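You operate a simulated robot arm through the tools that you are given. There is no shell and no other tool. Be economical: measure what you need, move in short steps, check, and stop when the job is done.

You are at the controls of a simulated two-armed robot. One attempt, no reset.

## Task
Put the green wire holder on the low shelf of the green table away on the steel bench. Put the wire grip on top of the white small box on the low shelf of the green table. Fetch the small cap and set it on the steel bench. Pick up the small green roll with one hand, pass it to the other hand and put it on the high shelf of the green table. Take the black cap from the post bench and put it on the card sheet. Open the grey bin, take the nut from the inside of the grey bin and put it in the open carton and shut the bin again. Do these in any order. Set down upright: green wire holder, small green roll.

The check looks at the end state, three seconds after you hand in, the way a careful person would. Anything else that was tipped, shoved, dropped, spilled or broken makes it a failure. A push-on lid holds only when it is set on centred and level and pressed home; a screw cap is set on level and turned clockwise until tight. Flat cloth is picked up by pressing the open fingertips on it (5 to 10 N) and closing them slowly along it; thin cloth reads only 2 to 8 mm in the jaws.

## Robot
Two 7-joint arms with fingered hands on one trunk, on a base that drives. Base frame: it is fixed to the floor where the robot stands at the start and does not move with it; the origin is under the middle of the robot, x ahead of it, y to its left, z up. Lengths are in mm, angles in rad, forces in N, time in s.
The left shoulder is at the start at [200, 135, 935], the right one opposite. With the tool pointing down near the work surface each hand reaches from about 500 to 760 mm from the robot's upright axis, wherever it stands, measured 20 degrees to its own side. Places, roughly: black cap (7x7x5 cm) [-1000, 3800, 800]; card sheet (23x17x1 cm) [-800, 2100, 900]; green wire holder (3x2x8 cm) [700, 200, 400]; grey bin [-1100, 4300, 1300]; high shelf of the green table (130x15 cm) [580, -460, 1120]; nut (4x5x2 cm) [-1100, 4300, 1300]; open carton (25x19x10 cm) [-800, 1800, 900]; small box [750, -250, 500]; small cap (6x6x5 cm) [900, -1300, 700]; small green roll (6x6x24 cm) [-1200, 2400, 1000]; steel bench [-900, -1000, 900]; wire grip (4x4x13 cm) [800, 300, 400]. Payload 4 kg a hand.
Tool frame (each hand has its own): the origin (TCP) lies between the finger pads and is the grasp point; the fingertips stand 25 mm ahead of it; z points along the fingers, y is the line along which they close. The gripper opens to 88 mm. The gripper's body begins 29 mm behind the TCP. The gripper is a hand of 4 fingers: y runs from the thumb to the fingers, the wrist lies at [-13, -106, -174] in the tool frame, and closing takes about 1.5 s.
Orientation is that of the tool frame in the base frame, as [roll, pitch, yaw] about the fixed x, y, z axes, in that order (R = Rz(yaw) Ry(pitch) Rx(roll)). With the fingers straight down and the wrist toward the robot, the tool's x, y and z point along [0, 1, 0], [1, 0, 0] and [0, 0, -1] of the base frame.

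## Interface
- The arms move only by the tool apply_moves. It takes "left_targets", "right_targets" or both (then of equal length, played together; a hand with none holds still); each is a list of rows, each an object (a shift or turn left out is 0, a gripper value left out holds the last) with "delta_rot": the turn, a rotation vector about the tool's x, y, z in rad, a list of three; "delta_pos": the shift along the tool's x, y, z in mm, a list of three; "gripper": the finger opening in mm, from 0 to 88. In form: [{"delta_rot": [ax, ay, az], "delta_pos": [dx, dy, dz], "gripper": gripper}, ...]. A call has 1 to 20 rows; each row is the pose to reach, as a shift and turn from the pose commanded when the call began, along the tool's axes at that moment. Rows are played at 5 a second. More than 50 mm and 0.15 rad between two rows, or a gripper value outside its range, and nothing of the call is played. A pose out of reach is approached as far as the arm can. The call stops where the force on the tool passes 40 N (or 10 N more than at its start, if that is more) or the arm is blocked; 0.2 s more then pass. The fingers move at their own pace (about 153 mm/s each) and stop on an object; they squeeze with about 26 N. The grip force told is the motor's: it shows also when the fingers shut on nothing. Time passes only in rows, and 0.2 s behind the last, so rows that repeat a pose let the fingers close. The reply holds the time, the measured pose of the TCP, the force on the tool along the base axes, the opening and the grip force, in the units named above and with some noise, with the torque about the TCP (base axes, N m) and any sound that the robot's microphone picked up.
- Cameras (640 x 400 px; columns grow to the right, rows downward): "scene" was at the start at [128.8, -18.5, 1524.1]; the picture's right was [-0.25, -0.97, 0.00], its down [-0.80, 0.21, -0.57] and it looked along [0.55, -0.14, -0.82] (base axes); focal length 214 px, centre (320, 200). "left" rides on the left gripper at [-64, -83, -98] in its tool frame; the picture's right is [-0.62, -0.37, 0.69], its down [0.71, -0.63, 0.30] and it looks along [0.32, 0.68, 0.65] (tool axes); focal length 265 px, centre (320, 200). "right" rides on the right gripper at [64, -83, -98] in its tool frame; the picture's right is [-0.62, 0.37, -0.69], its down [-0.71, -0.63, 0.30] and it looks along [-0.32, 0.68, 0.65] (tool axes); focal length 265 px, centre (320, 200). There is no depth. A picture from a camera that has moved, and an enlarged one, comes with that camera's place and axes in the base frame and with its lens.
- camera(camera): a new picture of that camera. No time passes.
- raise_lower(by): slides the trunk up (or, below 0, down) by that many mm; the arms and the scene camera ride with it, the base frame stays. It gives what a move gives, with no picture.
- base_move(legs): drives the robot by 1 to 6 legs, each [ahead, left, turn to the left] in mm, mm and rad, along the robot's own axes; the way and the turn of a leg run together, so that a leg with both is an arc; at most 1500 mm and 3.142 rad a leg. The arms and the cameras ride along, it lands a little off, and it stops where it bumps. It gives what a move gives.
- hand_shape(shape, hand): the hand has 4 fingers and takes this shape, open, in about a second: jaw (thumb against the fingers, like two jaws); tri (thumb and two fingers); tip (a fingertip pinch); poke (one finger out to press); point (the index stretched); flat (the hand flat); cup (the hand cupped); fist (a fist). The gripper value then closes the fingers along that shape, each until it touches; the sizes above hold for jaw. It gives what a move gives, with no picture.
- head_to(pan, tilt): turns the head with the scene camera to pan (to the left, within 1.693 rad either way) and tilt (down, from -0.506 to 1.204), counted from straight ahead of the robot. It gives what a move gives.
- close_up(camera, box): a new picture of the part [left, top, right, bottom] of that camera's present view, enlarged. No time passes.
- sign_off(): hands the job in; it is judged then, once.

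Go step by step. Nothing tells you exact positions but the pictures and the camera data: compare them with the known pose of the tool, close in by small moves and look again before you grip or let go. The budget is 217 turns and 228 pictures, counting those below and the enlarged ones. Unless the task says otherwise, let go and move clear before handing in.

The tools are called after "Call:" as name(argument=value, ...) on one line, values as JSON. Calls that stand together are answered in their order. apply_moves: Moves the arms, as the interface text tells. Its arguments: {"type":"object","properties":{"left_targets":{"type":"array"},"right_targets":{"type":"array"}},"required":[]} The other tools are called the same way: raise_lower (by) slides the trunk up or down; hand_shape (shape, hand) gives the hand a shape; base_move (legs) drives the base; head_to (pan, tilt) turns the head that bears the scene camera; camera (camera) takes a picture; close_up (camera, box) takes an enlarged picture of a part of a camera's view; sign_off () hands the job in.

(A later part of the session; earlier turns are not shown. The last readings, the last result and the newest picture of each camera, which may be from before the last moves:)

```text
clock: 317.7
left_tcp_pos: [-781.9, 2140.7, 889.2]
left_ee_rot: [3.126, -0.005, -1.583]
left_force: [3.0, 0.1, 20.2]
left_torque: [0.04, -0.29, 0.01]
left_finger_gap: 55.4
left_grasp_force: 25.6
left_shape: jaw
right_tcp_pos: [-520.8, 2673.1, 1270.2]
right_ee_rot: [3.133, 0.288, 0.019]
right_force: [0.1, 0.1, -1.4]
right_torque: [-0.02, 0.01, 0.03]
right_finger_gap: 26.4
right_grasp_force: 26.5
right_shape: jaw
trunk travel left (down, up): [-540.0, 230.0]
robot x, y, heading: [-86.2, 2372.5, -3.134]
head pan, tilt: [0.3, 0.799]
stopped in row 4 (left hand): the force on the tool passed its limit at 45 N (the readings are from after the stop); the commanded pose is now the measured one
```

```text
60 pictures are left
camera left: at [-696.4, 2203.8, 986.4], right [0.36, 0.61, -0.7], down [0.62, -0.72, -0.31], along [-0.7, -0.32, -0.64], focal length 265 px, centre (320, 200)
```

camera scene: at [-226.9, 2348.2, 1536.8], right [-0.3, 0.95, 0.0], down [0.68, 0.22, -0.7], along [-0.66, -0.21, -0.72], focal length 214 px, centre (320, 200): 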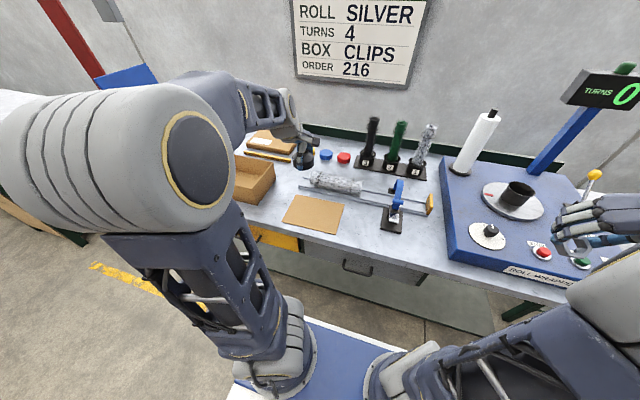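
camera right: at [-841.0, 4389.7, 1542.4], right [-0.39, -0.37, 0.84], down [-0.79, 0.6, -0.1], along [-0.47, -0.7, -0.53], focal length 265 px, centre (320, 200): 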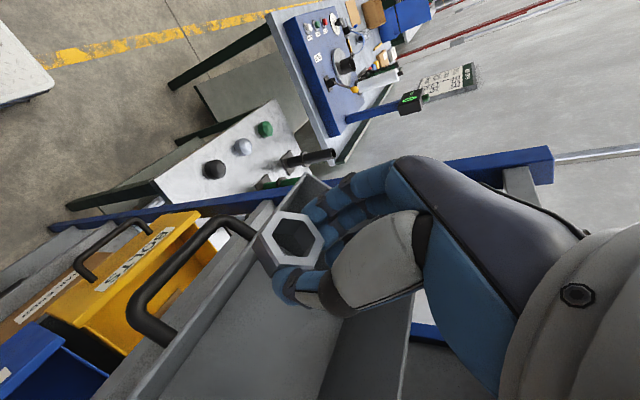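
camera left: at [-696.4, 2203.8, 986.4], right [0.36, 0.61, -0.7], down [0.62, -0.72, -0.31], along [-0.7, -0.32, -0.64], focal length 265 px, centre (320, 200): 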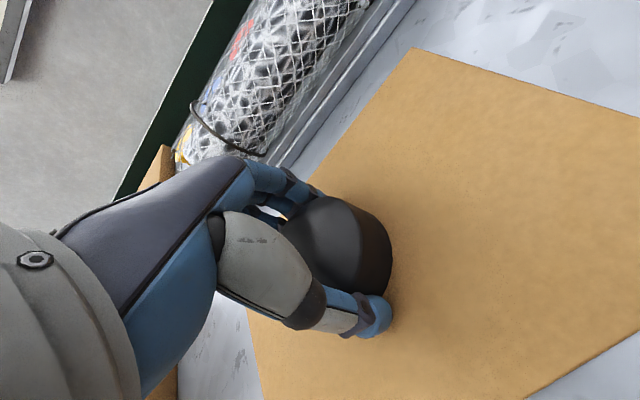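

Contact made. Release gently, then rise.

Call:
apply_moves(left_targets=[{"delta_pos": [0, 0, -2], "gripper": 60}, {"delta_pos": [0, 0, -2], "gripper": 66}, {"delta_pos": [0, 0, -4], "gripper": 74}, {"delta_pos": [0, 0, -8], "gripper": 82}, {"delta_pos": [0, 0, -12], "gripper": 88}, {"delta_pos": [0, 0, -12], "gripper": 88}, {"delta_pos": [0, 0, -40]}, {"delta_pos": [0, 0, -85]}, {"delta_pos": [0, 0, -130]}, {"delta_pos": [0, 0, -175]}, {"delta_pos": [0, 0, -220]}])

Call:
camera(camera="left")

```text
clock: 320.1
left_tcp_pos: [-777.2, 2141.4, 1109.5]
left_ee_rot: [3.131, -0.004, -1.584]
left_force: [-0.6, 0.4, -0.7]
left_torque: [0.0, -0.01, 0.03]
left_finger_gap: 87.8
left_grasp_force: 0.1
left_shape: jaw
right_tcp_pos: [-520.6, 2671.0, 1272.2]
right_ee_rot: [3.131, 0.287, 0.019]
right_force: [-0.4, -0.5, -1.1]
right_torque: [-0.01, -0.01, -0.02]
right_finger_gap: 26.6
right_grasp_force: 26.0
right_shape: jaw
trunk travel left (down, up): [-540.0, 230.0]
robot x, y, heading: [-87.8, 2373.0, -3.132]
head pan, tilt: [0.3, 0.799]
```

```text
59 pictures are left
camera left: at [-692.6, 2204.5, 1206.7], right [0.37, 0.61, -0.7], down [0.62, -0.72, -0.31], along [-0.69, -0.32, -0.65], focal length 265 px, centre (320, 200)
```

left: 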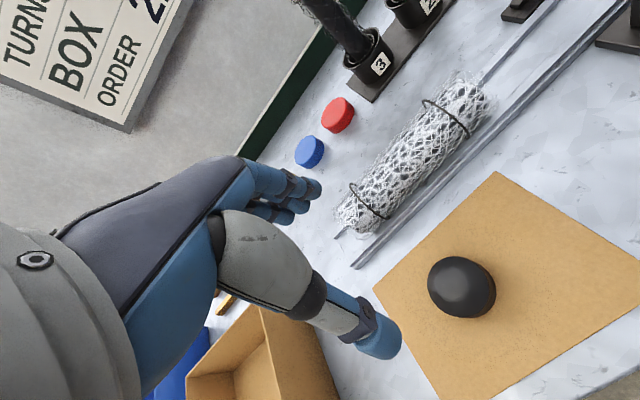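

Black cap rests on the card. Raise and retract the left hand, then strafe to the open carton with the nut in the right hand.

Call:
apply_moves(left_targets=[{"delta_pos": [0, -20, -42]}, {"delta_pos": [0, -40, -84]}, {"delta_pos": [0, -60, -126]}, {"delta_pos": [0, -80, -168]}, {"delta_pos": [0, -100, -210]}, {"delta_pos": [0, -120, -252]}, {"delta_pos": [0, -140, -290]}, {"delta_pos": [0, -180, -310]}])

Call:
base_move(legs=[[0, 810, 0]])

Call:
head_to(pan=-0.3, tilt=0.8)

Call:
camera(camera="scene")

Call:
camera(camera="right")

```text
clock: 321.9
left_tcp_pos: [-595.8, 2138.8, 1415.5]
left_ee_rot: [3.131, -0.005, -1.583]
left_force: [-0.5, -0.7, -0.3]
left_torque: [-0.02, -0.02, 0.01]
left_finger_gap: 87.5
left_grasp_force: 0.0
left_shape: jaw
right_tcp_pos: [-521.0, 2671.2, 1271.2]
right_ee_rot: [3.134, 0.285, 0.019]
right_force: [0.2, 0.3, -1.0]
right_torque: [-0.03, -0.02, -0.03]
right_finger_gap: 26.4
right_grasp_force: 25.6
right_shape: jaw
trunk travel left (down, up): [-540.0, 230.0]
robot x, y, heading: [-92.4, 2369.5, -3.131]
head pan, tilt: [0.3, 0.799]
```

```text
clock: 326.2
left_tcp_pos: [-594.0, 1334.5, 1414.7]
left_ee_rot: [3.133, -0.003, -1.592]
left_force: [-0.3, -0.1, 0.2]
left_torque: [0.0, 0.03, 0.0]
left_finger_gap: 87.6
left_grasp_force: 0.1
left_shape: jaw
right_tcp_pos: [-513.2, 1865.4, 1271.9]
right_ee_rot: [3.132, 0.287, 0.009]
right_force: [-0.1, 0.3, -1.1]
right_torque: [-0.01, -0.01, 0.0]
right_finger_gap: 26.6
right_grasp_force: 25.4
right_shape: jaw
trunk travel left (down, up): [-540.0, 230.0]
robot x, y, heading: [-86.8, 1568.8, 3.144]
head pan, tilt: [0.3, 0.799]
```

```text
clock: 327.2
left_tcp_pos: [-592.9, 1334.5, 1416.2]
left_ee_rot: [3.131, -0.004, -1.592]
left_force: [-0.4, 0.5, -0.3]
left_torque: [-0.01, -0.02, 0.01]
left_finger_gap: 87.7
left_grasp_force: 0.0
left_shape: jaw
right_tcp_pos: [-514.8, 1865.2, 1271.3]
right_ee_rot: [3.134, 0.286, 0.009]
right_force: [0.0, 0.6, -1.0]
right_torque: [-0.01, -0.03, -0.02]
right_finger_gap: 26.7
right_grasp_force: 26.1
right_shape: jaw
trunk travel left (down, up): [-540.0, 230.0]
robot x, y, heading: [-88.4, 1565.5, 3.136]
head pan, tilt: [-0.3, 0.799]
```

```text
58 pictures are left
camera scene: at [-223.6, 1588.5, 1536.8], right [0.3, 0.96, 0.0], down [0.69, -0.21, -0.7], along [-0.67, 0.21, -0.72], focal length 214 px, centre (320, 200)
```

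scene: 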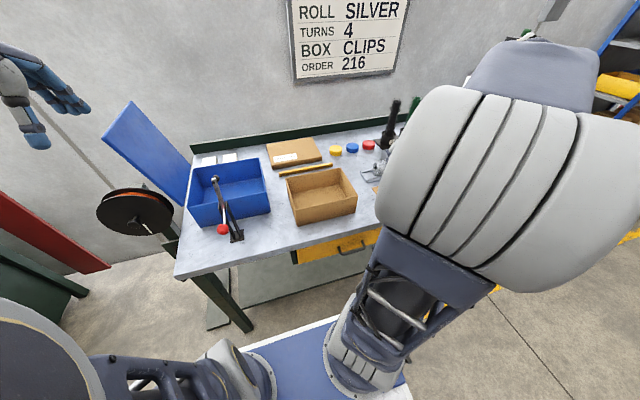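

```text
57 pictures are left
camera right: at [-426.1, 1951.0, 1347.3], right [-0.39, -0.37, 0.84], down [-0.78, 0.62, -0.1], along [-0.49, -0.69, -0.53], focal length 265 px, centre (320, 200)
```

right: 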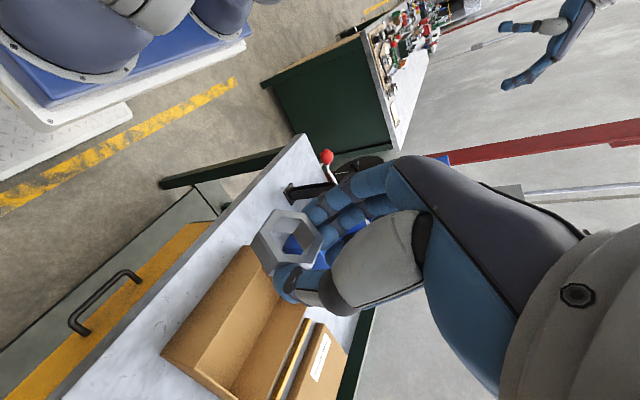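

Carton centre is about (-842,1787), rim ~z 950. Drive forward 110 mm and bring the nut above it.

Call:
base_move(legs=[[110, 0, 0]])

Call:
apply_moves(right_targets=[{"delta_pos": [-16, 10, 39]}, {"delta_pos": [-32, 20, 77]}, {"delta_pos": [-48, 29, 116]}, {"delta_pos": [-64, 39, 155]}, {"delta_pos": [-80, 49, 193]}, {"delta_pos": [-96, 59, 232]}, {"delta_pos": [-112, 68, 270]}, {"delta_pos": [-128, 78, 309]}, {"delta_pos": [-128, 78, 309]}])

Call:
camera(camera="right")

```text
clock: 328.4
left_tcp_pos: [-702.3, 1333.1, 1416.4]
left_ee_rot: [3.129, -0.004, -1.59]
left_force: [0.6, 0.0, -0.6]
left_torque: [0.02, -0.02, 0.02]
left_finger_gap: 87.5
left_grasp_force: 0.1
left_shape: jaw
right_tcp_pos: [-625.0, 1865.3, 1271.0]
right_ee_rot: [3.132, 0.286, 0.009]
right_force: [0.5, 0.2, -1.2]
right_torque: [0.0, 0.0, 0.01]
right_finger_gap: 26.7
right_grasp_force: 25.6
right_shape: jaw
trunk travel left (down, up): [-540.0, 230.0]
robot x, y, heading: [-198.2, 1566.5, -3.141]
head pan, tilt: [-0.3, 0.799]
```

```text
clock: 330.4
left_tcp_pos: [-701.5, 1333.6, 1416.2]
left_ee_rot: [3.132, -0.003, -1.59]
left_force: [-0.3, 1.1, 0.2]
left_torque: [0.03, 0.01, -0.01]
left_finger_gap: 87.8
left_grasp_force: 0.0
left_shape: jaw
right_tcp_pos: [-835.9, 1781.6, 1011.7]
right_ee_rot: [3.133, 0.287, 0.01]
right_force: [-1.1, -0.3, -0.4]
right_torque: [-0.01, 0.0, 0.03]
right_finger_gap: 26.6
right_grasp_force: 26.0
right_shape: jaw
trunk travel left (down, up): [-540.0, 230.0]
robot x, y, heading: [-195.4, 1567.6, -3.141]
head pan, tilt: [-0.3, 0.799]
```

```text
56 pictures are left
camera right: at [-745.8, 1867.2, 1087.5], right [-0.39, -0.37, 0.84], down [-0.78, 0.62, -0.09], along [-0.49, -0.69, -0.53], focal length 265 px, centre (320, 200)
```

right: 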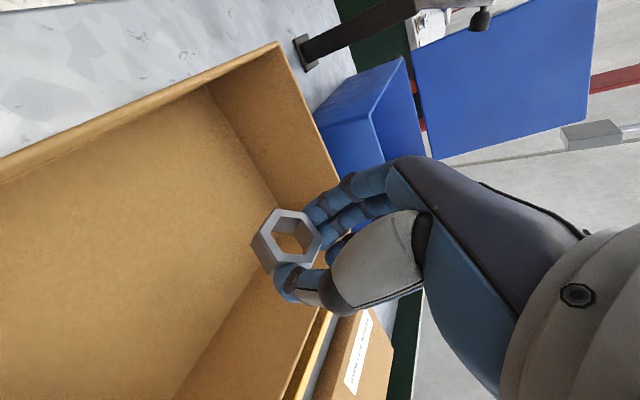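

The nut is over the carton interior. Lower it inside and release.

Call:
apply_moves(right_targets=[{"delta_pos": [20, 0, 25]}, {"delta_pos": [32, 0, 55]}, {"delta_pos": [44, 0, 82]}, {"delta_pos": [49, 0, 95]}, {"delta_pos": [49, 0, 95], "gripper": 35}, {"delta_pos": [49, 0, 95], "gripper": 50}, {"delta_pos": [49, 0, 95], "gripper": 65}, {"delta_pos": [49, 0, 95], "gripper": 65}, {"delta_pos": [49, 0, 95], "gripper": 65}])

Call:
camera(camera="right")

```text
clock: 332.4
left_tcp_pos: [-703.7, 1335.1, 1415.3]
left_ee_rot: [3.13, -0.003, -1.589]
left_force: [-0.1, 0.3, -0.4]
left_torque: [0.01, 0.01, 0.04]
left_finger_gap: 87.6
left_grasp_force: 0.1
left_shape: jaw
right_tcp_pos: [-813.4, 1781.1, 905.7]
right_ee_rot: [3.133, 0.286, 0.01]
right_force: [-0.7, -0.5, -1.1]
right_torque: [0.0, 0.02, -0.03]
right_finger_gap: 64.8
right_grasp_force: 0.1
right_shape: jaw
trunk travel left (down, up): [-540.0, 230.0]
robot x, y, heading: [-193.1, 1565.1, -3.14]
head pan, tilt: [-0.3, 0.799]
```

```text
55 pictures are left
camera right: at [-724.7, 1867.0, 982.3], right [-0.39, -0.37, 0.84], down [-0.78, 0.62, -0.1], along [-0.49, -0.69, -0.53], focal length 265 px, centre (320, 200)
```

right: 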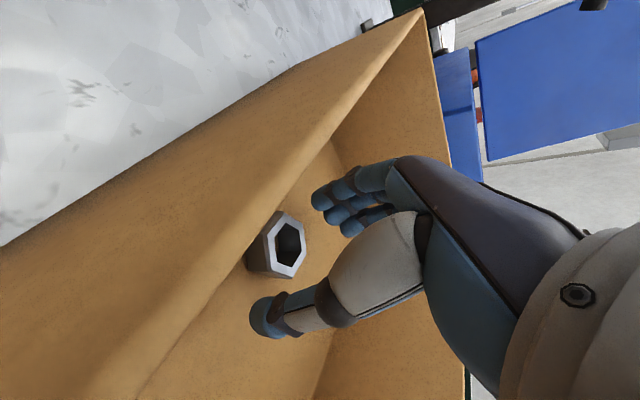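

The nut is in the carton. Withdraw the right hand straight up, then move on to the roll.

Call:
apply_moves(right_targets=[{"delta_pos": [-11, 0, -38]}, {"delta_pos": [-22, 0, -77]}, {"delta_pos": [-34, 0, -115]}, {"delta_pos": [-45, 0, -153]}, {"delta_pos": [-56, 0, -192]}, {"delta_pos": [-56, 0, -235]}, {"delta_pos": [-50, 0, -280]}, {"delta_pos": [-40, 0, -325]}, {"delta_pos": [-20, 0, -365]}])

Call:
base_move(legs=[[-130, 0, 0], [0, -1010, 0]])

Call:
apply_moves(left_targets=[{"delta_rot": [-0.081, 0.081, 0.081]}, {"delta_rot": [-0.161, 0.161, 0.161]}, {"delta_rot": [-0.242, 0.242, 0.242], "delta_pos": [0, 0, 20]}, {"delta_rot": [-0.322, 0.322, 0.322], "delta_pos": [0, 0, 50]}, {"delta_rot": [-0.403, 0.403, 0.403], "delta_pos": [0, 0, 80]}, {"delta_rot": [-0.484, 0.484, 0.484], "delta_pos": [0, 0, 110]}, {"delta_rot": [-0.564, 0.564, 0.564], "delta_pos": [0, 0, 140]}, {"delta_rot": [-0.645, 0.645, 0.645], "delta_pos": [0, 0, 170]}, {"delta_rot": [-0.725, 0.725, 0.725], "delta_pos": [0, 0, 200]}, {"delta_rot": [-0.806, 0.806, 0.806], "delta_pos": [0, 0, 230]}, {"delta_rot": [-0.887, 0.887, 0.887], "delta_pos": [0, 0, 250]}, {"delta_rot": [-0.967, 0.967, 0.967], "delta_pos": [0, 0, 270]}, {"delta_rot": [-1.048, 1.048, 1.048], "delta_pos": [0, 0, 280]}, {"delta_rot": [-1.128, 1.128, 1.128], "delta_pos": [0, 0, 280]}, {"delta_rot": [-1.209, 1.209, 1.209], "delta_pos": [0, 0, 280]}, {"delta_rot": [-1.209, 1.209, 1.209], "delta_pos": [0, 0, 280]}], right_targets=[{"delta_rot": [0.02, 0.02, 0.142]}, {"delta_rot": [0.041, 0.041, 0.283]}, {"delta_rot": [0.061, 0.061, 0.425]}, {"delta_rot": [0.081, 0.081, 0.567]}, {"delta_rot": [0.102, 0.102, 0.709]}, {"delta_rot": [0.122, 0.122, 0.85]}, {"delta_rot": [0.143, 0.143, 0.992]}, {"delta_rot": [0.163, 0.163, 1.134]}, {"delta_rot": [0.183, 0.183, 1.276]}, {"delta_rot": [0.204, 0.204, 1.417]}, {"delta_rot": [0.224, 0.224, 1.559]}, {"delta_rot": [0.224, 0.224, 1.559]}, {"delta_rot": [0.224, 0.224, 1.559]}, {"delta_rot": [0.224, 0.224, 1.559]}, {"delta_rot": [0.224, 0.224, 1.559]}, {"delta_rot": [0.224, 0.224, 1.559]}])

Call:
head_to(pan=0.2, tilt=0.6)

Call:
camera(camera="scene")

```text
clock: 334.4
left_tcp_pos: [-703.5, 1334.1, 1416.0]
left_ee_rot: [3.132, -0.005, -1.591]
left_force: [0.2, 1.1, -0.1]
left_torque: [-0.03, 0.0, -0.02]
left_finger_gap: 87.5
left_grasp_force: 0.0
left_shape: jaw
right_tcp_pos: [-730.0, 1785.0, 1259.9]
right_ee_rot: [3.132, 0.285, 0.008]
right_force: [-1.0, -0.2, -0.3]
right_torque: [-0.01, 0.01, -0.02]
right_finger_gap: 64.7
right_grasp_force: 0.0
right_shape: jaw
trunk travel left (down, up): [-540.0, 230.0]
robot x, y, heading: [-196.7, 1568.5, -3.141]
head pan, tilt: [-0.3, 0.799]
```

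```text
clock: 340.6
left_tcp_pos: [-582.5, 2362.9, 1415.3]
left_ee_rot: [3.131, -0.003, -1.572]
left_force: [-0.7, -0.1, 0.5]
left_torque: [-0.01, -0.01, -0.03]
left_finger_gap: 87.9
left_grasp_force: 0.0
left_shape: jaw
right_tcp_pos: [-618.6, 2814.6, 1260.4]
right_ee_rot: [3.133, 0.286, 0.03]
right_force: [-0.3, 0.5, 0.3]
right_torque: [0.0, -0.01, -0.03]
right_finger_gap: 65.2
right_grasp_force: 0.1
right_shape: jaw
trunk travel left (down, up): [-540.0, 230.0]
robot x, y, heading: [-82.3, 2606.3, -3.12]
head pan, tilt: [-0.3, 0.799]
```

```text
clock: 344.0
left_tcp_pos: [-591.6, 2353.5, 1139.8]
left_ee_rot: [-0.307, -1.562, 0.306]
left_force: [-0.9, 0.3, 0.3]
left_torque: [0.03, -0.02, -0.01]
left_finger_gap: 87.8
left_grasp_force: 0.1
left_shape: jaw
left hand out of reach, approached as far as the arm can: row 10, 11, 12, 13, 14, 15, 16
right_tcp_pos: [-618.1, 2813.8, 1262.0]
right_ee_rot: [3.14, -0.009, -1.537]
right_force: [-0.7, 0.2, -0.5]
right_torque: [0.04, 0.01, 0.01]
right_finger_gap: 64.9
right_grasp_force: 0.1
right_shape: jaw
trunk travel left (down, up): [-540.0, 230.0]
robot x, y, heading: [-79.3, 2605.7, -3.117]
head pan, tilt: [-0.3, 0.799]
```

```text
clock: 344.9
left_tcp_pos: [-591.7, 2353.1, 1141.5]
left_ee_rot: [-0.519, -1.562, 0.518]
left_force: [0.1, -0.1, 0.4]
left_torque: [-0.02, -0.01, 0.01]
left_finger_gap: 87.7
left_grasp_force: 0.0
left_shape: jaw
right_tcp_pos: [-618.2, 2815.0, 1260.1]
right_ee_rot: [3.139, -0.01, -1.537]
right_force: [0.1, -0.2, 0.7]
right_torque: [-0.02, -0.01, -0.02]
right_finger_gap: 64.7
right_grasp_force: 0.1
right_shape: jaw
trunk travel left (down, up): [-540.0, 230.0]
robot x, y, heading: [-80.0, 2604.5, -3.128]
head pan, tilt: [0.201, 0.6]
```

```text
54 pictures are left
camera scene: at [-226.3, 2583.6, 1553.7], right [-0.22, 0.98, 0.0], down [0.55, 0.12, -0.82], along [-0.8, -0.18, -0.57], focal length 214 px, centre (320, 200)
```

scene: 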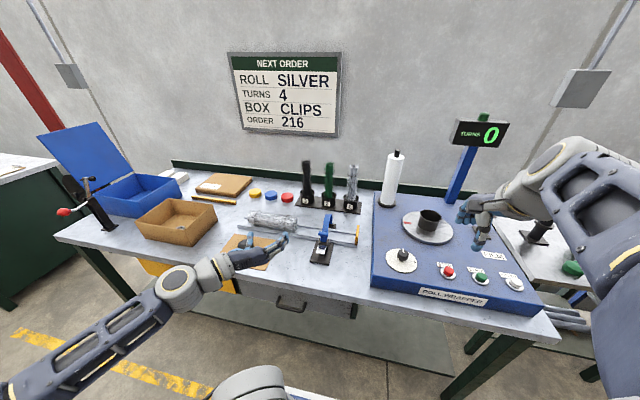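

Call:
close_up(camera="scene", box=[250, 140, 410, 260])

Call:
camera(camera="left")

```text
3.33 times, centred on (330, 200) of scene
camera zoom: at [-226.3, 2583.6, 1553.7], right [-0.22, 0.98, 0.0], down [0.55, 0.12, -0.82], along [-0.8, -0.18, -0.57], focal length 715 px, centre (287, 200)
```

zoom: 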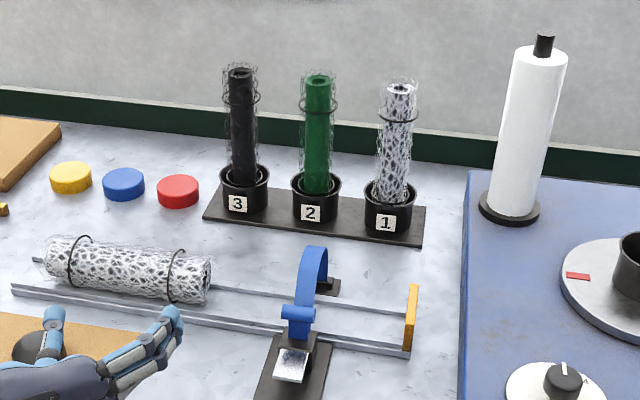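

```text
52 pictures are left
camera left: at [-494.0, 2269.0, 1076.3], right [-0.7, -0.37, -0.61], down [-0.3, -0.63, 0.72], along [-0.65, 0.69, 0.33], focal length 265 px, centre (320, 200)
```

left: 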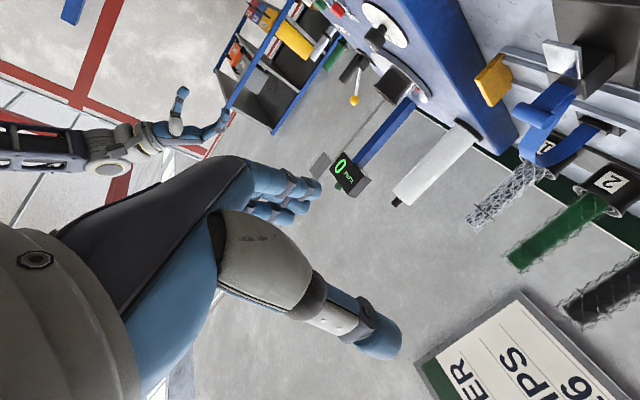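

Roll 2 (green) axis is at about (-1174,2418), top z≈1103, seated in a cup. I'll drive closer to the bench until just short, then bring the left hand horizontally toward it.

Call:
base_move(legs=[[205, 0, 0]])

Call:
apply_moves(left_targets=[{"delta_pos": [-18, 9, 20], "gripper": 86}, {"delta_pos": [-36, 18, 50]}, {"delta_pos": [-54, 27, 80]}, {"delta_pos": [-72, 36, 110]}, {"delta_pos": [-90, 45, 140]}, {"delta_pos": [-108, 54, 170]}, {"delta_pos": [-126, 63, 195]}, {"delta_pos": [-126, 63, 195]}])

Call:
camera(camera="left")

Call:
close_up(camera="scene", box=[220, 130, 400, 260])

```text
clock: 346.6
left_tcp_pos: [-797.8, 2347.4, 1141.1]
left_ee_rot: [-0.517, -1.563, 0.519]
left_force: [-0.3, -0.9, 0.3]
left_torque: [-0.01, -0.01, 0.05]
left_finger_gap: 87.6
left_grasp_force: 0.1
left_shape: jaw
right_tcp_pos: [-825.9, 2808.2, 1260.0]
right_ee_rot: [3.139, -0.008, -1.535]
right_force: [-0.2, -0.5, -0.4]
right_torque: [0.0, -0.01, 0.0]
right_finger_gap: 64.6
right_grasp_force: 0.1
right_shape: jaw
trunk travel left (down, up): [-540.0, 230.0]
robot x, y, heading: [-283.2, 2598.9, -3.12]
head pan, tilt: [0.201, 0.6]
```

```text
clock: 348.4
left_tcp_pos: [-994.9, 2409.2, 1014.8]
left_ee_rot: [-0.516, -1.562, 0.521]
left_force: [0.0, 0.4, 0.3]
left_torque: [0.03, -0.01, 0.0]
left_finger_gap: 86.5
left_grasp_force: 0.2
left_shape: jaw
left hand out of reach, approached as far as the arm can: row 1, 2, 3, 4, 5
right_tcp_pos: [-824.5, 2808.0, 1261.2]
right_ee_rot: [3.14, -0.009, -1.536]
right_force: [-0.3, 0.5, 0.3]
right_torque: [0.01, 0.02, -0.04]
right_finger_gap: 65.1
right_grasp_force: 0.0
right_shape: jaw
trunk travel left (down, up): [-540.0, 230.0]
robot x, y, heading: [-287.6, 2602.5, -3.116]
head pan, tilt: [0.201, 0.6]
```

```text
51 pictures are left
camera left: at [-896.3, 2325.2, 950.9], right [-0.7, -0.37, -0.61], down [-0.3, -0.63, 0.72], along [-0.65, 0.68, 0.33], focal length 265 px, centre (320, 200)
```

left: 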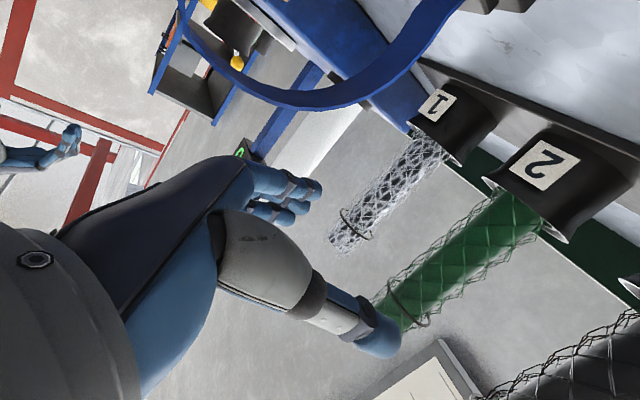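

```text
3.08 times, centred on (310, 195) of scene
camera zoom: at [-433.0, 2578.4, 1553.7], right [-0.22, 0.97, 0.0], down [0.55, 0.13, -0.83], along [-0.8, -0.18, -0.56], focal length 660 px, centre (351, 215)
```

zoom: 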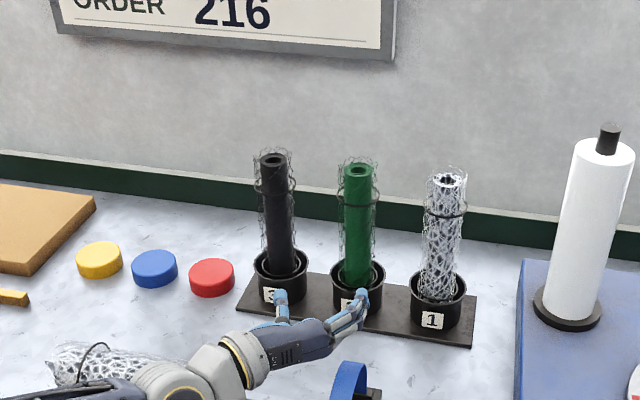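

Positions agree (axis ≈(-1174,2416)). Advance 150 mm between the neighbouring rolls and check.

Call:
apply_moves(left_targets=[{"delta_pos": [0, 4, 40]}, {"delta_pos": [0, 7, 80]}, {"delta_pos": [0, 7, 115]}, {"delta_pos": [0, 7, 145]}, {"delta_pos": [0, 7, 145]}])

Call:
camera(camera="left")

Call:
close_up(camera="scene", box=[240, 150, 380, 250])

```text
clock: 348.8
left_tcp_pos: [-1024.3, 2412.4, 1023.1]
left_ee_rot: [-0.303, -1.548, 0.303]
left_force: [8.4, 2.4, 14.3]
left_torque: [-1.17, -2.13, 1.09]
left_finger_gap: 86.1
left_grasp_force: 0.0
left_shape: jaw
right_tcp_pos: [-823.5, 2807.9, 1260.4]
right_ee_rot: [3.14, -0.009, -1.535]
right_force: [0.2, -0.2, -0.6]
right_torque: [0.04, -0.04, -0.04]
right_finger_gap: 64.8
right_grasp_force: 0.0
right_shape: jaw
trunk travel left (down, up): [-540.0, 230.0]
robot x, y, heading: [-289.9, 2600.2, -3.122]
head pan, tilt: [0.201, 0.6]
stopped in row 1 (left hand): the force on the tool passed its limit at 64 N (the readings are from after the stop); the commanded pose is now the measured one
```

```text
49 pictures are left
camera left: at [-927.3, 2328.0, 956.4], right [-0.71, -0.37, -0.6], down [-0.29, -0.63, 0.72], along [-0.65, 0.69, 0.33], focal length 265 px, centre (320, 200)
```

left: 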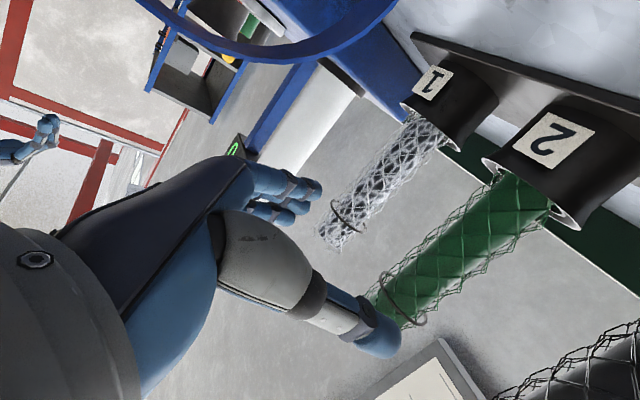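

```text
4.00 times, centred on (310, 200) of scene
camera zoom: at [-432.4, 2578.7, 1554.0], right [-0.22, 0.97, 0.0], down [0.55, 0.13, -0.83], along [-0.8, -0.18, -0.56], focal length 858 px, centre (360, 200)
```

zoom: 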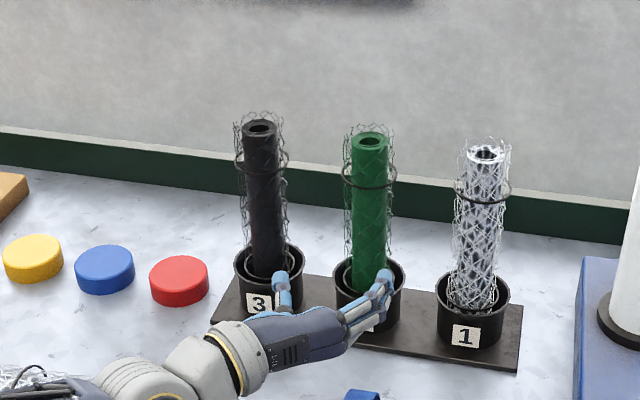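

The hand's underside camera touched the lying mesh roll. Raise 45 mm right away and check that roll.

Call:
apply_moves(left_targets=[{"delta_pos": [15, 0, -5]}, {"delta_pos": [30, 0, -5]}, {"delta_pos": [45, 0, -5]}])

Call:
camera(camera="scene")

```text
clock: 349.6
left_tcp_pos: [-1020.1, 2410.8, 1064.2]
left_ee_rot: [-0.383, -1.553, 0.384]
left_force: [-0.5, -0.5, 0.6]
left_torque: [-0.01, -0.03, 0.03]
left_finger_gap: 85.8
left_grasp_force: 0.0
left_shape: jaw
right_tcp_pos: [-825.7, 2808.3, 1260.2]
right_ee_rot: [-3.14, -0.009, -1.534]
right_force: [0.6, -0.8, 0.5]
right_torque: [0.0, -0.04, -0.03]
right_finger_gap: 64.6
right_grasp_force: 0.1
right_shape: jaw
trunk travel left (down, up): [-540.0, 230.0]
robot x, y, heading: [-289.7, 2602.8, -3.116]
head pan, tilt: [0.201, 0.6]
```

```text
47 pictures are left
camera scene: at [-433.3, 2578.3, 1553.7], right [-0.22, 0.97, 0.0], down [0.55, 0.13, -0.82], along [-0.8, -0.18, -0.57], focal length 214 px, centre (320, 200)
```

scene: 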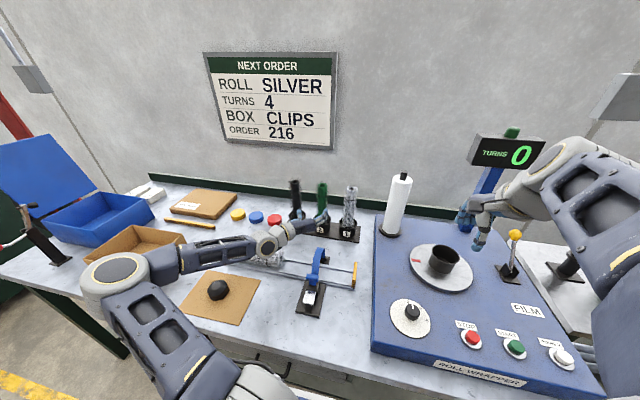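

Switch to a pitched-down hand (raises the camera), lower to z≈1003 and approach again in small steps.

Call:
apply_moves(left_targets=[{"delta_pos": [0, 0, -10], "delta_rot": [0, -0.1, 0]}, {"delta_pos": [0, 0, -15], "delta_rot": [0, -0.2, 0]}, {"delta_pos": [0, 0, -15], "delta_rot": [0, -0.3, 0]}, {"delta_pos": [-30, 2, -10], "delta_rot": [0, -0.3, 0]}, {"delta_pos": [-60, 4, 0], "delta_rot": [0, -0.3, 0]}, {"delta_pos": [-60, 5, 30], "delta_rot": [0, -0.3, 0]}, {"delta_pos": [-60, 5, 60], "delta_rot": [0, -0.3, 0]}, {"delta_pos": [-60, 5, 90], "delta_rot": [0, -0.3, 0]}, {"delta_pos": [-60, 5, 115], "delta_rot": [0, -0.3, 0]}, {"delta_pos": [-60, 5, 115], "delta_rot": [0, -0.3, 0]}])

Call:
camera(camera="left")

Call:
close_up(camera="scene", box=[220, 150, 400, 270])

```text
clock: 351.8
left_tcp_pos: [-1135.7, 2414.5, 1007.8]
left_ee_rot: [-3.129, -1.288, 3.131]
left_force: [-0.2, 0.3, 0.0]
left_torque: [0.02, -0.03, -0.03]
left_finger_gap: 86.3
left_grasp_force: 0.0
left_shape: jaw
right_tcp_pos: [-826.0, 2808.3, 1260.2]
right_ee_rot: [-3.141, -0.009, -1.536]
right_force: [0.3, 0.1, -0.1]
right_torque: [0.04, 0.0, 0.05]
right_finger_gap: 64.8
right_grasp_force: 0.0
right_shape: jaw
trunk travel left (down, up): [-540.0, 230.0]
robot x, y, heading: [-286.6, 2598.8, -3.111]
head pan, tilt: [0.201, 0.6]
```

```text
46 pictures are left
camera left: at [-1023.7, 2331.0, 973.6], right [-0.49, -0.37, -0.79], down [-0.49, -0.63, 0.61], along [-0.72, 0.68, 0.13], focal length 265 px, centre (320, 200)
```

left: 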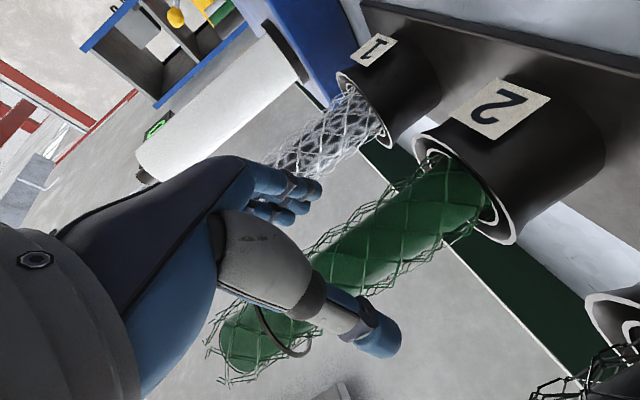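

```text
3.33 times, centred on (310, 210) of scene
camera zoom: at [-433.1, 2578.4, 1553.7], right [-0.22, 0.97, 0.0], down [0.55, 0.13, -0.83], along [-0.8, -0.18, -0.56], focal length 715 px, centre (353, 167)
```

zoom: 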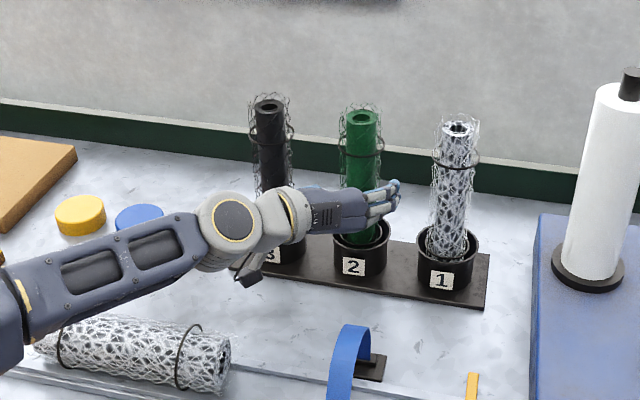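

Roll lies between thumb and fingers. Advance 26 mm and close.

Call:
apply_moves(left_targets=[{"delta_pos": [4, 1, 13]}, {"delta_pos": [7, 2, 25]}, {"delta_pos": [7, 2, 25], "gripper": 75}, {"delta_pos": [7, 2, 25], "gripper": 62}, {"delta_pos": [7, 2, 25], "gripper": 50}, {"delta_pos": [7, 2, 25], "gripper": 40}, {"delta_pos": [7, 2, 25], "gripper": 30}, {"delta_pos": [7, 2, 25], "gripper": 20}, {"delta_pos": [7, 2, 25], "gripper": 10}, {"delta_pos": [7, 2, 25], "gripper": 10}, {"delta_pos": [7, 2, 25], "gripper": 10}])

Call:
camera(camera="left")

```text
clock: 354.2
left_tcp_pos: [-1158.7, 2415.2, 1007.3]
left_ee_rot: [-3.114, -1.29, 3.117]
left_force: [0.8, 0.2, -0.6]
left_torque: [-0.06, -0.04, 0.02]
left_finger_gap: 45.5
left_grasp_force: 25.5
left_shape: jaw
left hand out of reach, approached as far as the arm can: row 2, 3, 4, 5, 6, 7, 8, 9, 10, 11
right_tcp_pos: [-826.4, 2809.5, 1259.3]
right_ee_rot: [-3.141, -0.01, -1.536]
right_force: [-0.8, 1.4, 0.0]
right_torque: [-0.04, -0.02, 0.0]
right_finger_gap: 64.9
right_grasp_force: 0.2
right_shape: jaw
trunk travel left (down, up): [-540.0, 230.0]
robot x, y, heading: [-284.9, 2599.4, -3.117]
head pan, tilt: [0.201, 0.6]
```

```text
44 pictures are left
camera left: at [-1045.5, 2331.9, 973.8], right [-0.49, -0.37, -0.79], down [-0.49, -0.63, 0.61], along [-0.72, 0.68, 0.13], focal length 265 px, centre (320, 200)
```

left: 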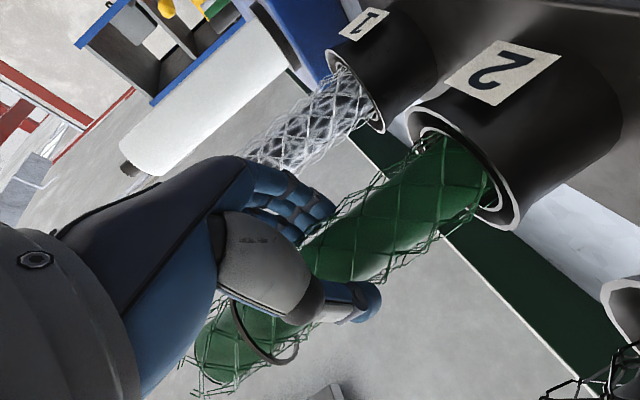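

Gripped. Lift straight up with the trunk to clear the cup, then check.

Call:
raise_lower(by=130)

Call:
camera(camera="left")

```text
clock: 355.7
left_tcp_pos: [-1158.7, 2415.6, 1137.7]
left_ee_rot: [-3.121, -1.288, 3.124]
left_force: [0.1, 0.7, -1.7]
left_torque: [0.02, -0.07, -0.03]
left_finger_gap: 45.3
left_grasp_force: 25.8
left_shape: jaw
right_tcp_pos: [-824.6, 2807.8, 1390.3]
right_ee_rot: [3.14, -0.009, -1.535]
right_force: [-0.3, 0.4, -0.2]
right_torque: [0.0, -0.01, -0.02]
right_finger_gap: 65.2
right_grasp_force: 0.0
right_shape: jaw
trunk travel left (down, up): [-670.0, 100.0]
robot x, y, heading: [-286.5, 2598.6, -3.113]
head pan, tilt: [0.201, 0.6]
```

```text
43 pictures are left
camera left: at [-1045.5, 2331.8, 1103.5], right [-0.49, -0.37, -0.79], down [-0.49, -0.63, 0.61], along [-0.72, 0.68, 0.13], focal length 265 px, centre (320, 200)
```

left: 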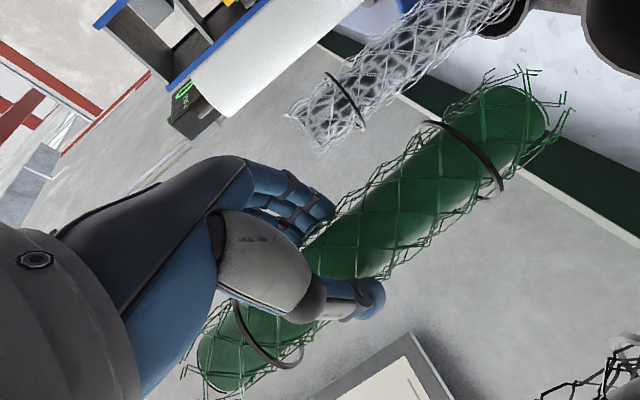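

The roll is clear of the cup. Back away from the bench and retract the left hand to a comfortable handover position.

Call:
base_move(legs=[[-330, 0, 0]])

Call:
apply_moves(left_targets=[{"delta_pos": [-13, 0, -44]}, {"delta_pos": [-26, 0, -88]}, {"delta_pos": [-38, 0, -132]}, {"delta_pos": [-51, 0, -176]}, {"delta_pos": [-60, 0, -210]}, {"delta_pos": [-60, 0, -210]}])

Call:
head_to(pan=0.0, tilt=0.7)

Call:
camera(camera="scene")

```text
clock: 357.9
left_tcp_pos: [-826.5, 2427.8, 1137.3]
left_ee_rot: [-3.113, -1.288, 3.11]
left_force: [-0.3, -0.1, -1.9]
left_torque: [-0.03, -0.05, -0.01]
left_finger_gap: 45.5
left_grasp_force: 26.0
left_shape: jaw
right_tcp_pos: [-492.3, 2817.9, 1389.8]
right_ee_rot: [-3.141, -0.009, -1.54]
right_force: [0.4, 0.2, -0.4]
right_torque: [-0.02, -0.02, -0.01]
right_finger_gap: 64.7
right_grasp_force: 0.0
right_shape: jaw
trunk travel left (down, up): [-670.0, 100.0]
robot x, y, heading: [46.0, 2606.3, -3.129]
head pan, tilt: [0.201, 0.6]
```

```text
clock: 359.3
left_tcp_pos: [-608.8, 2425.5, 1139.6]
left_ee_rot: [-3.118, -1.288, 3.116]
left_force: [-0.5, 0.1, -1.9]
left_torque: [0.0, -0.08, 0.03]
left_finger_gap: 45.3
left_grasp_force: 25.4
left_shape: jaw
right_tcp_pos: [-490.1, 2818.3, 1390.1]
right_ee_rot: [3.141, -0.01, -1.541]
right_force: [-0.4, 0.2, 0.7]
right_torque: [-0.02, 0.03, 0.02]
right_finger_gap: 64.9
right_grasp_force: 0.1
right_shape: jaw
trunk travel left (down, up): [-670.0, 100.0]
robot x, y, heading: [44.9, 2604.2, -3.123]
head pan, tilt: [0.201, 0.6]
```

```text
clock: 360.1
left_tcp_pos: [-608.5, 2425.3, 1138.5]
left_ee_rot: [-3.113, -1.289, 3.112]
left_force: [0.0, -0.6, -2.7]
left_torque: [-0.01, -0.08, -0.01]
left_finger_gap: 45.4
left_grasp_force: 25.9
left_shape: jaw
right_tcp_pos: [-492.3, 2817.7, 1390.1]
right_ee_rot: [-3.14, -0.01, -1.541]
right_force: [-0.2, -0.2, -0.7]
right_torque: [0.0, -0.03, 0.03]
right_finger_gap: 64.9
right_grasp_force: 0.2
right_shape: jaw
trunk travel left (down, up): [-670.0, 100.0]
robot x, y, heading: [49.1, 2604.3, -3.126]
head pan, tilt: [0.0, 0.7]
```

```text
42 pictures are left
camera scene: at [-99.1, 2603.8, 1675.1], right [-0.02, 1.0, 0.0], down [0.64, 0.01, -0.77], along [-0.76, -0.01, -0.64], focal length 214 px, centre (320, 200)
```

scene: 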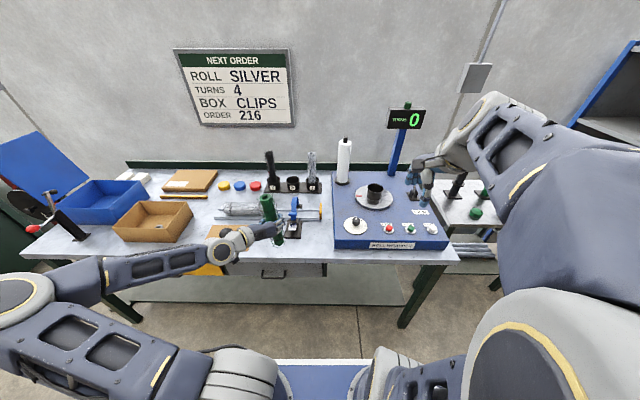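

Call:
close_up(camera="scene", box=[220, 170, 320, 260])

```text
4.44 times, centred on (270, 215) of scene
camera zoom: at [-99.1, 2603.8, 1675.1], right [-0.02, 1.0, 0.0], down [0.64, 0.01, -0.77], along [-0.76, -0.01, -0.64], focal length 953 px, centre (542, 133)
```

zoom: 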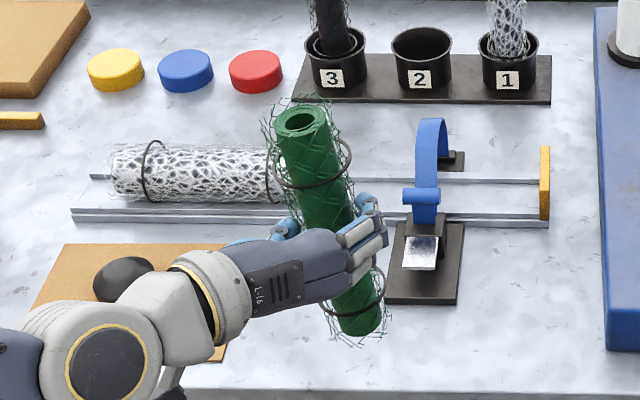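

Roll top centre is at about (-634,2421,1234), nearly vertical. Bring the right hand above it, rotated 45°.

Call:
apply_moves(right_targets=[{"delta_pos": [39, 15, 5], "delta_rot": [0, 0, -0.079], "gripper": 80}, {"delta_pos": [79, 31, 10], "delta_rot": [0, 0, -0.157]}, {"delta_pos": [118, 46, 15], "delta_rot": [0, 0, -0.236]}, {"delta_pos": [157, 62, 20], "delta_rot": [0, 0, -0.314]}, {"delta_pos": [197, 77, 25], "delta_rot": [0, 0, -0.393]}, {"delta_pos": [236, 92, 30], "delta_rot": [0, 0, -0.471]}, {"delta_pos": [275, 108, 35], "delta_rot": [0, 0, -0.55]}, {"delta_pos": [314, 123, 40], "delta_rot": [0, 0, -0.628]}, {"delta_pos": [354, 139, 45], "delta_rot": [0, 0, -0.707]}, {"delta_pos": [393, 154, 50], "delta_rot": [0, 0, -0.785]}, {"delta_pos": [393, 154, 50], "delta_rot": [0, 0, -0.785]}])

Call:
camera(camera="right")

```text
clock: 362.5
left_tcp_pos: [-608.9, 2426.9, 1139.0]
left_ee_rot: [-3.118, -1.289, 3.115]
left_force: [0.3, 0.1, -1.2]
left_torque: [0.01, -0.07, 0.01]
left_finger_gap: 45.2
left_grasp_force: 26.5
left_shape: jaw
right_tcp_pos: [-634.7, 2420.8, 1344.0]
right_ee_rot: [3.133, -0.004, -0.756]
right_force: [-0.6, 0.3, 0.7]
right_torque: [0.02, -0.01, -0.01]
right_finger_gap: 79.9
right_grasp_force: 0.1
right_shape: jaw
trunk travel left (down, up): [-670.0, 100.0]
robot x, y, heading: [44.8, 2607.5, -3.126]
head pan, tilt: [0.0, 0.7]
```

```text
40 pictures are left
camera right: at [-530.6, 2437.7, 1442.0], right [-0.7, 0.16, 0.69], down [-0.09, 0.95, -0.31], along [-0.7, -0.28, -0.65], focal length 265 px, centre (320, 200)
```

right: 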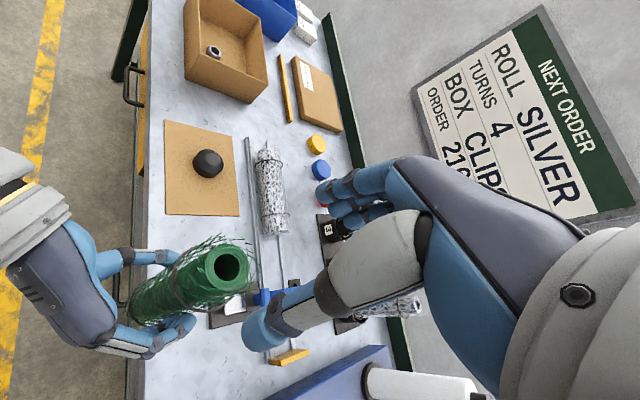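

Perfectly aligned. Open to 88 and descend to grip the top.

Call:
apply_moves(right_targets=[{"delta_pos": [0, 0, 30], "gripper": 88}, {"delta_pos": [0, 0, 60]}, {"delta_pos": [0, 0, 85]}, {"delta_pos": [0, 0, 105]}, {"delta_pos": [0, 0, 118]}, {"delta_pos": [0, 0, 118]}])

Call:
camera(camera="right")

```text
clock: 363.9
left_tcp_pos: [-608.5, 2426.3, 1139.3]
left_ee_rot: [-3.12, -1.287, 3.116]
left_force: [-0.9, 0.8, -3.8]
left_torque: [-0.05, -0.06, -0.01]
left_finger_gap: 45.2
left_grasp_force: 26.2
left_shape: jaw
right_tcp_pos: [-632.9, 2420.4, 1223.5]
right_ee_rot: [3.135, -0.005, -0.755]
right_force: [-0.1, -1.5, 1.3]
right_torque: [0.01, 0.01, 0.01]
right_finger_gap: 87.6
right_grasp_force: 0.1
right_shape: jaw
trunk travel left (down, up): [-670.0, 100.0]
robot x, y, heading: [47.1, 2606.1, -3.126]
head pan, tilt: [0.0, 0.7]
```

```text
39 pictures are left
camera right: at [-528.6, 2436.5, 1322.6], right [-0.7, 0.16, 0.69], down [-0.09, 0.95, -0.31], along [-0.71, -0.28, -0.65], focal length 265 px, centre (320, 200)
```

right: 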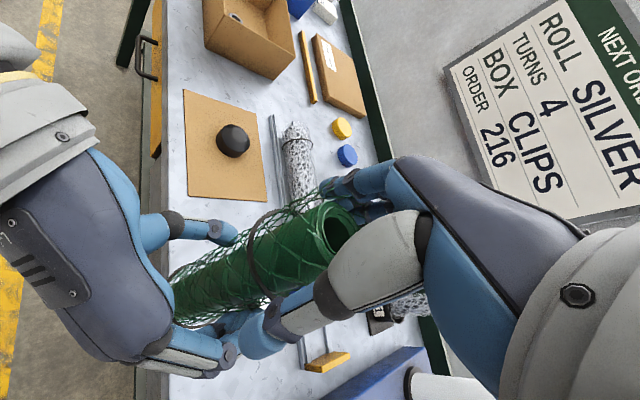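

Close the right hand on the top.

Call:
apply_moves(right_targets=[{"gripper": 76}, {"gripper": 66}, {"gripper": 56}, {"gripper": 46}, {"gripper": 36}, {"gripper": 26}, {"gripper": 16}, {"gripper": 10}, {"gripper": 10}, {"gripper": 10}])

Call:
camera(camera="right")

```text
clock: 366.1
left_tcp_pos: [-608.0, 2426.1, 1139.0]
left_ee_rot: [-3.116, -1.288, 3.116]
left_force: [-0.2, -0.5, -1.8]
left_torque: [-0.06, -0.04, 0.01]
left_finger_gap: 45.1
left_grasp_force: 26.1
left_shape: jaw
right_tcp_pos: [-632.9, 2419.8, 1223.1]
right_ee_rot: [3.139, -0.004, -0.754]
right_force: [0.4, -0.8, -0.7]
right_torque: [0.08, -0.1, 0.01]
right_finger_gap: 46.8
right_grasp_force: 26.2
right_shape: jaw
trunk travel left (down, up): [-670.0, 100.0]
robot x, y, heading: [46.8, 2604.4, -3.124]
head pan, tilt: [0.0, 0.7]
```

```text
38 pictures are left
camera right: at [-528.6, 2436.6, 1322.8], right [-0.7, 0.16, 0.69], down [-0.09, 0.95, -0.31], along [-0.71, -0.28, -0.65], focal length 265 px, centre (320, 200)
```

right: 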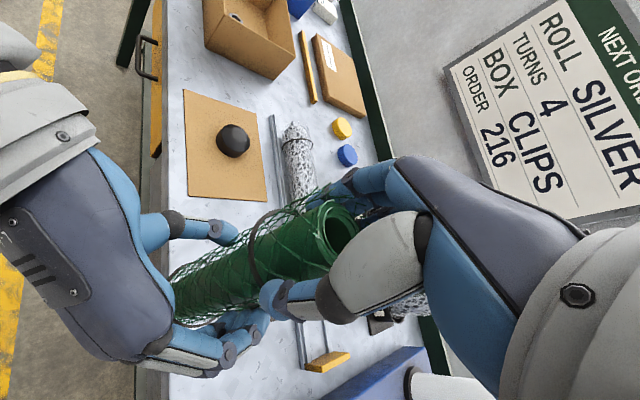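

Right hand has it. Release with the left hand and withdraw it straight back.

Call:
apply_moves(left_targets=[{"gripper": 50}, {"gripper": 58}, {"gripper": 68}, {"gripper": 78}, {"gripper": 88}, {"gripper": 88}, {"delta_pos": [0, 0, -20]}, {"delta_pos": [0, -5, -50]}, {"delta_pos": [0, -20, -90]}, {"delta_pos": [0, -45, -125]}, {"delta_pos": [0, -80, -150]}])

Call:
camera(camera="scene")

```text
clock: 368.5
left_tcp_pos: [-463.1, 2347.6, 1180.7]
left_ee_rot: [-3.116, -1.289, 3.112]
left_force: [0.2, -0.1, 0.1]
left_torque: [0.0, -0.04, -0.02]
left_finger_gap: 87.7
left_grasp_force: 0.0
left_shape: jaw
left hand out of reach, approached as far as the arm can: row 10
right_tcp_pos: [-632.8, 2420.8, 1223.6]
right_ee_rot: [3.137, -0.004, -0.758]
right_force: [0.0, 0.1, -0.3]
right_torque: [0.0, 0.0, -0.01]
right_finger_gap: 46.7
right_grasp_force: 25.6
right_shape: jaw
trunk travel left (down, up): [-670.0, 100.0]
robot x, y, heading: [46.3, 2604.9, -3.12]
head pan, tilt: [0.0, 0.7]
```

```text
37 pictures are left
camera scene: at [-99.6, 2603.9, 1675.1], right [-0.02, 1.0, 0.0], down [0.64, 0.01, -0.76], along [-0.76, -0.01, -0.64], focal length 214 px, centre (320, 200)
```

scene: 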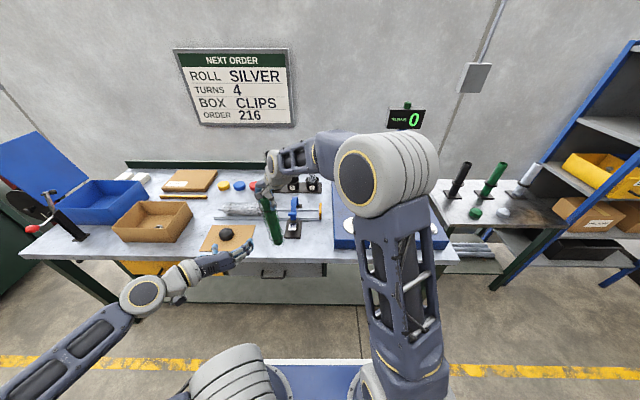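

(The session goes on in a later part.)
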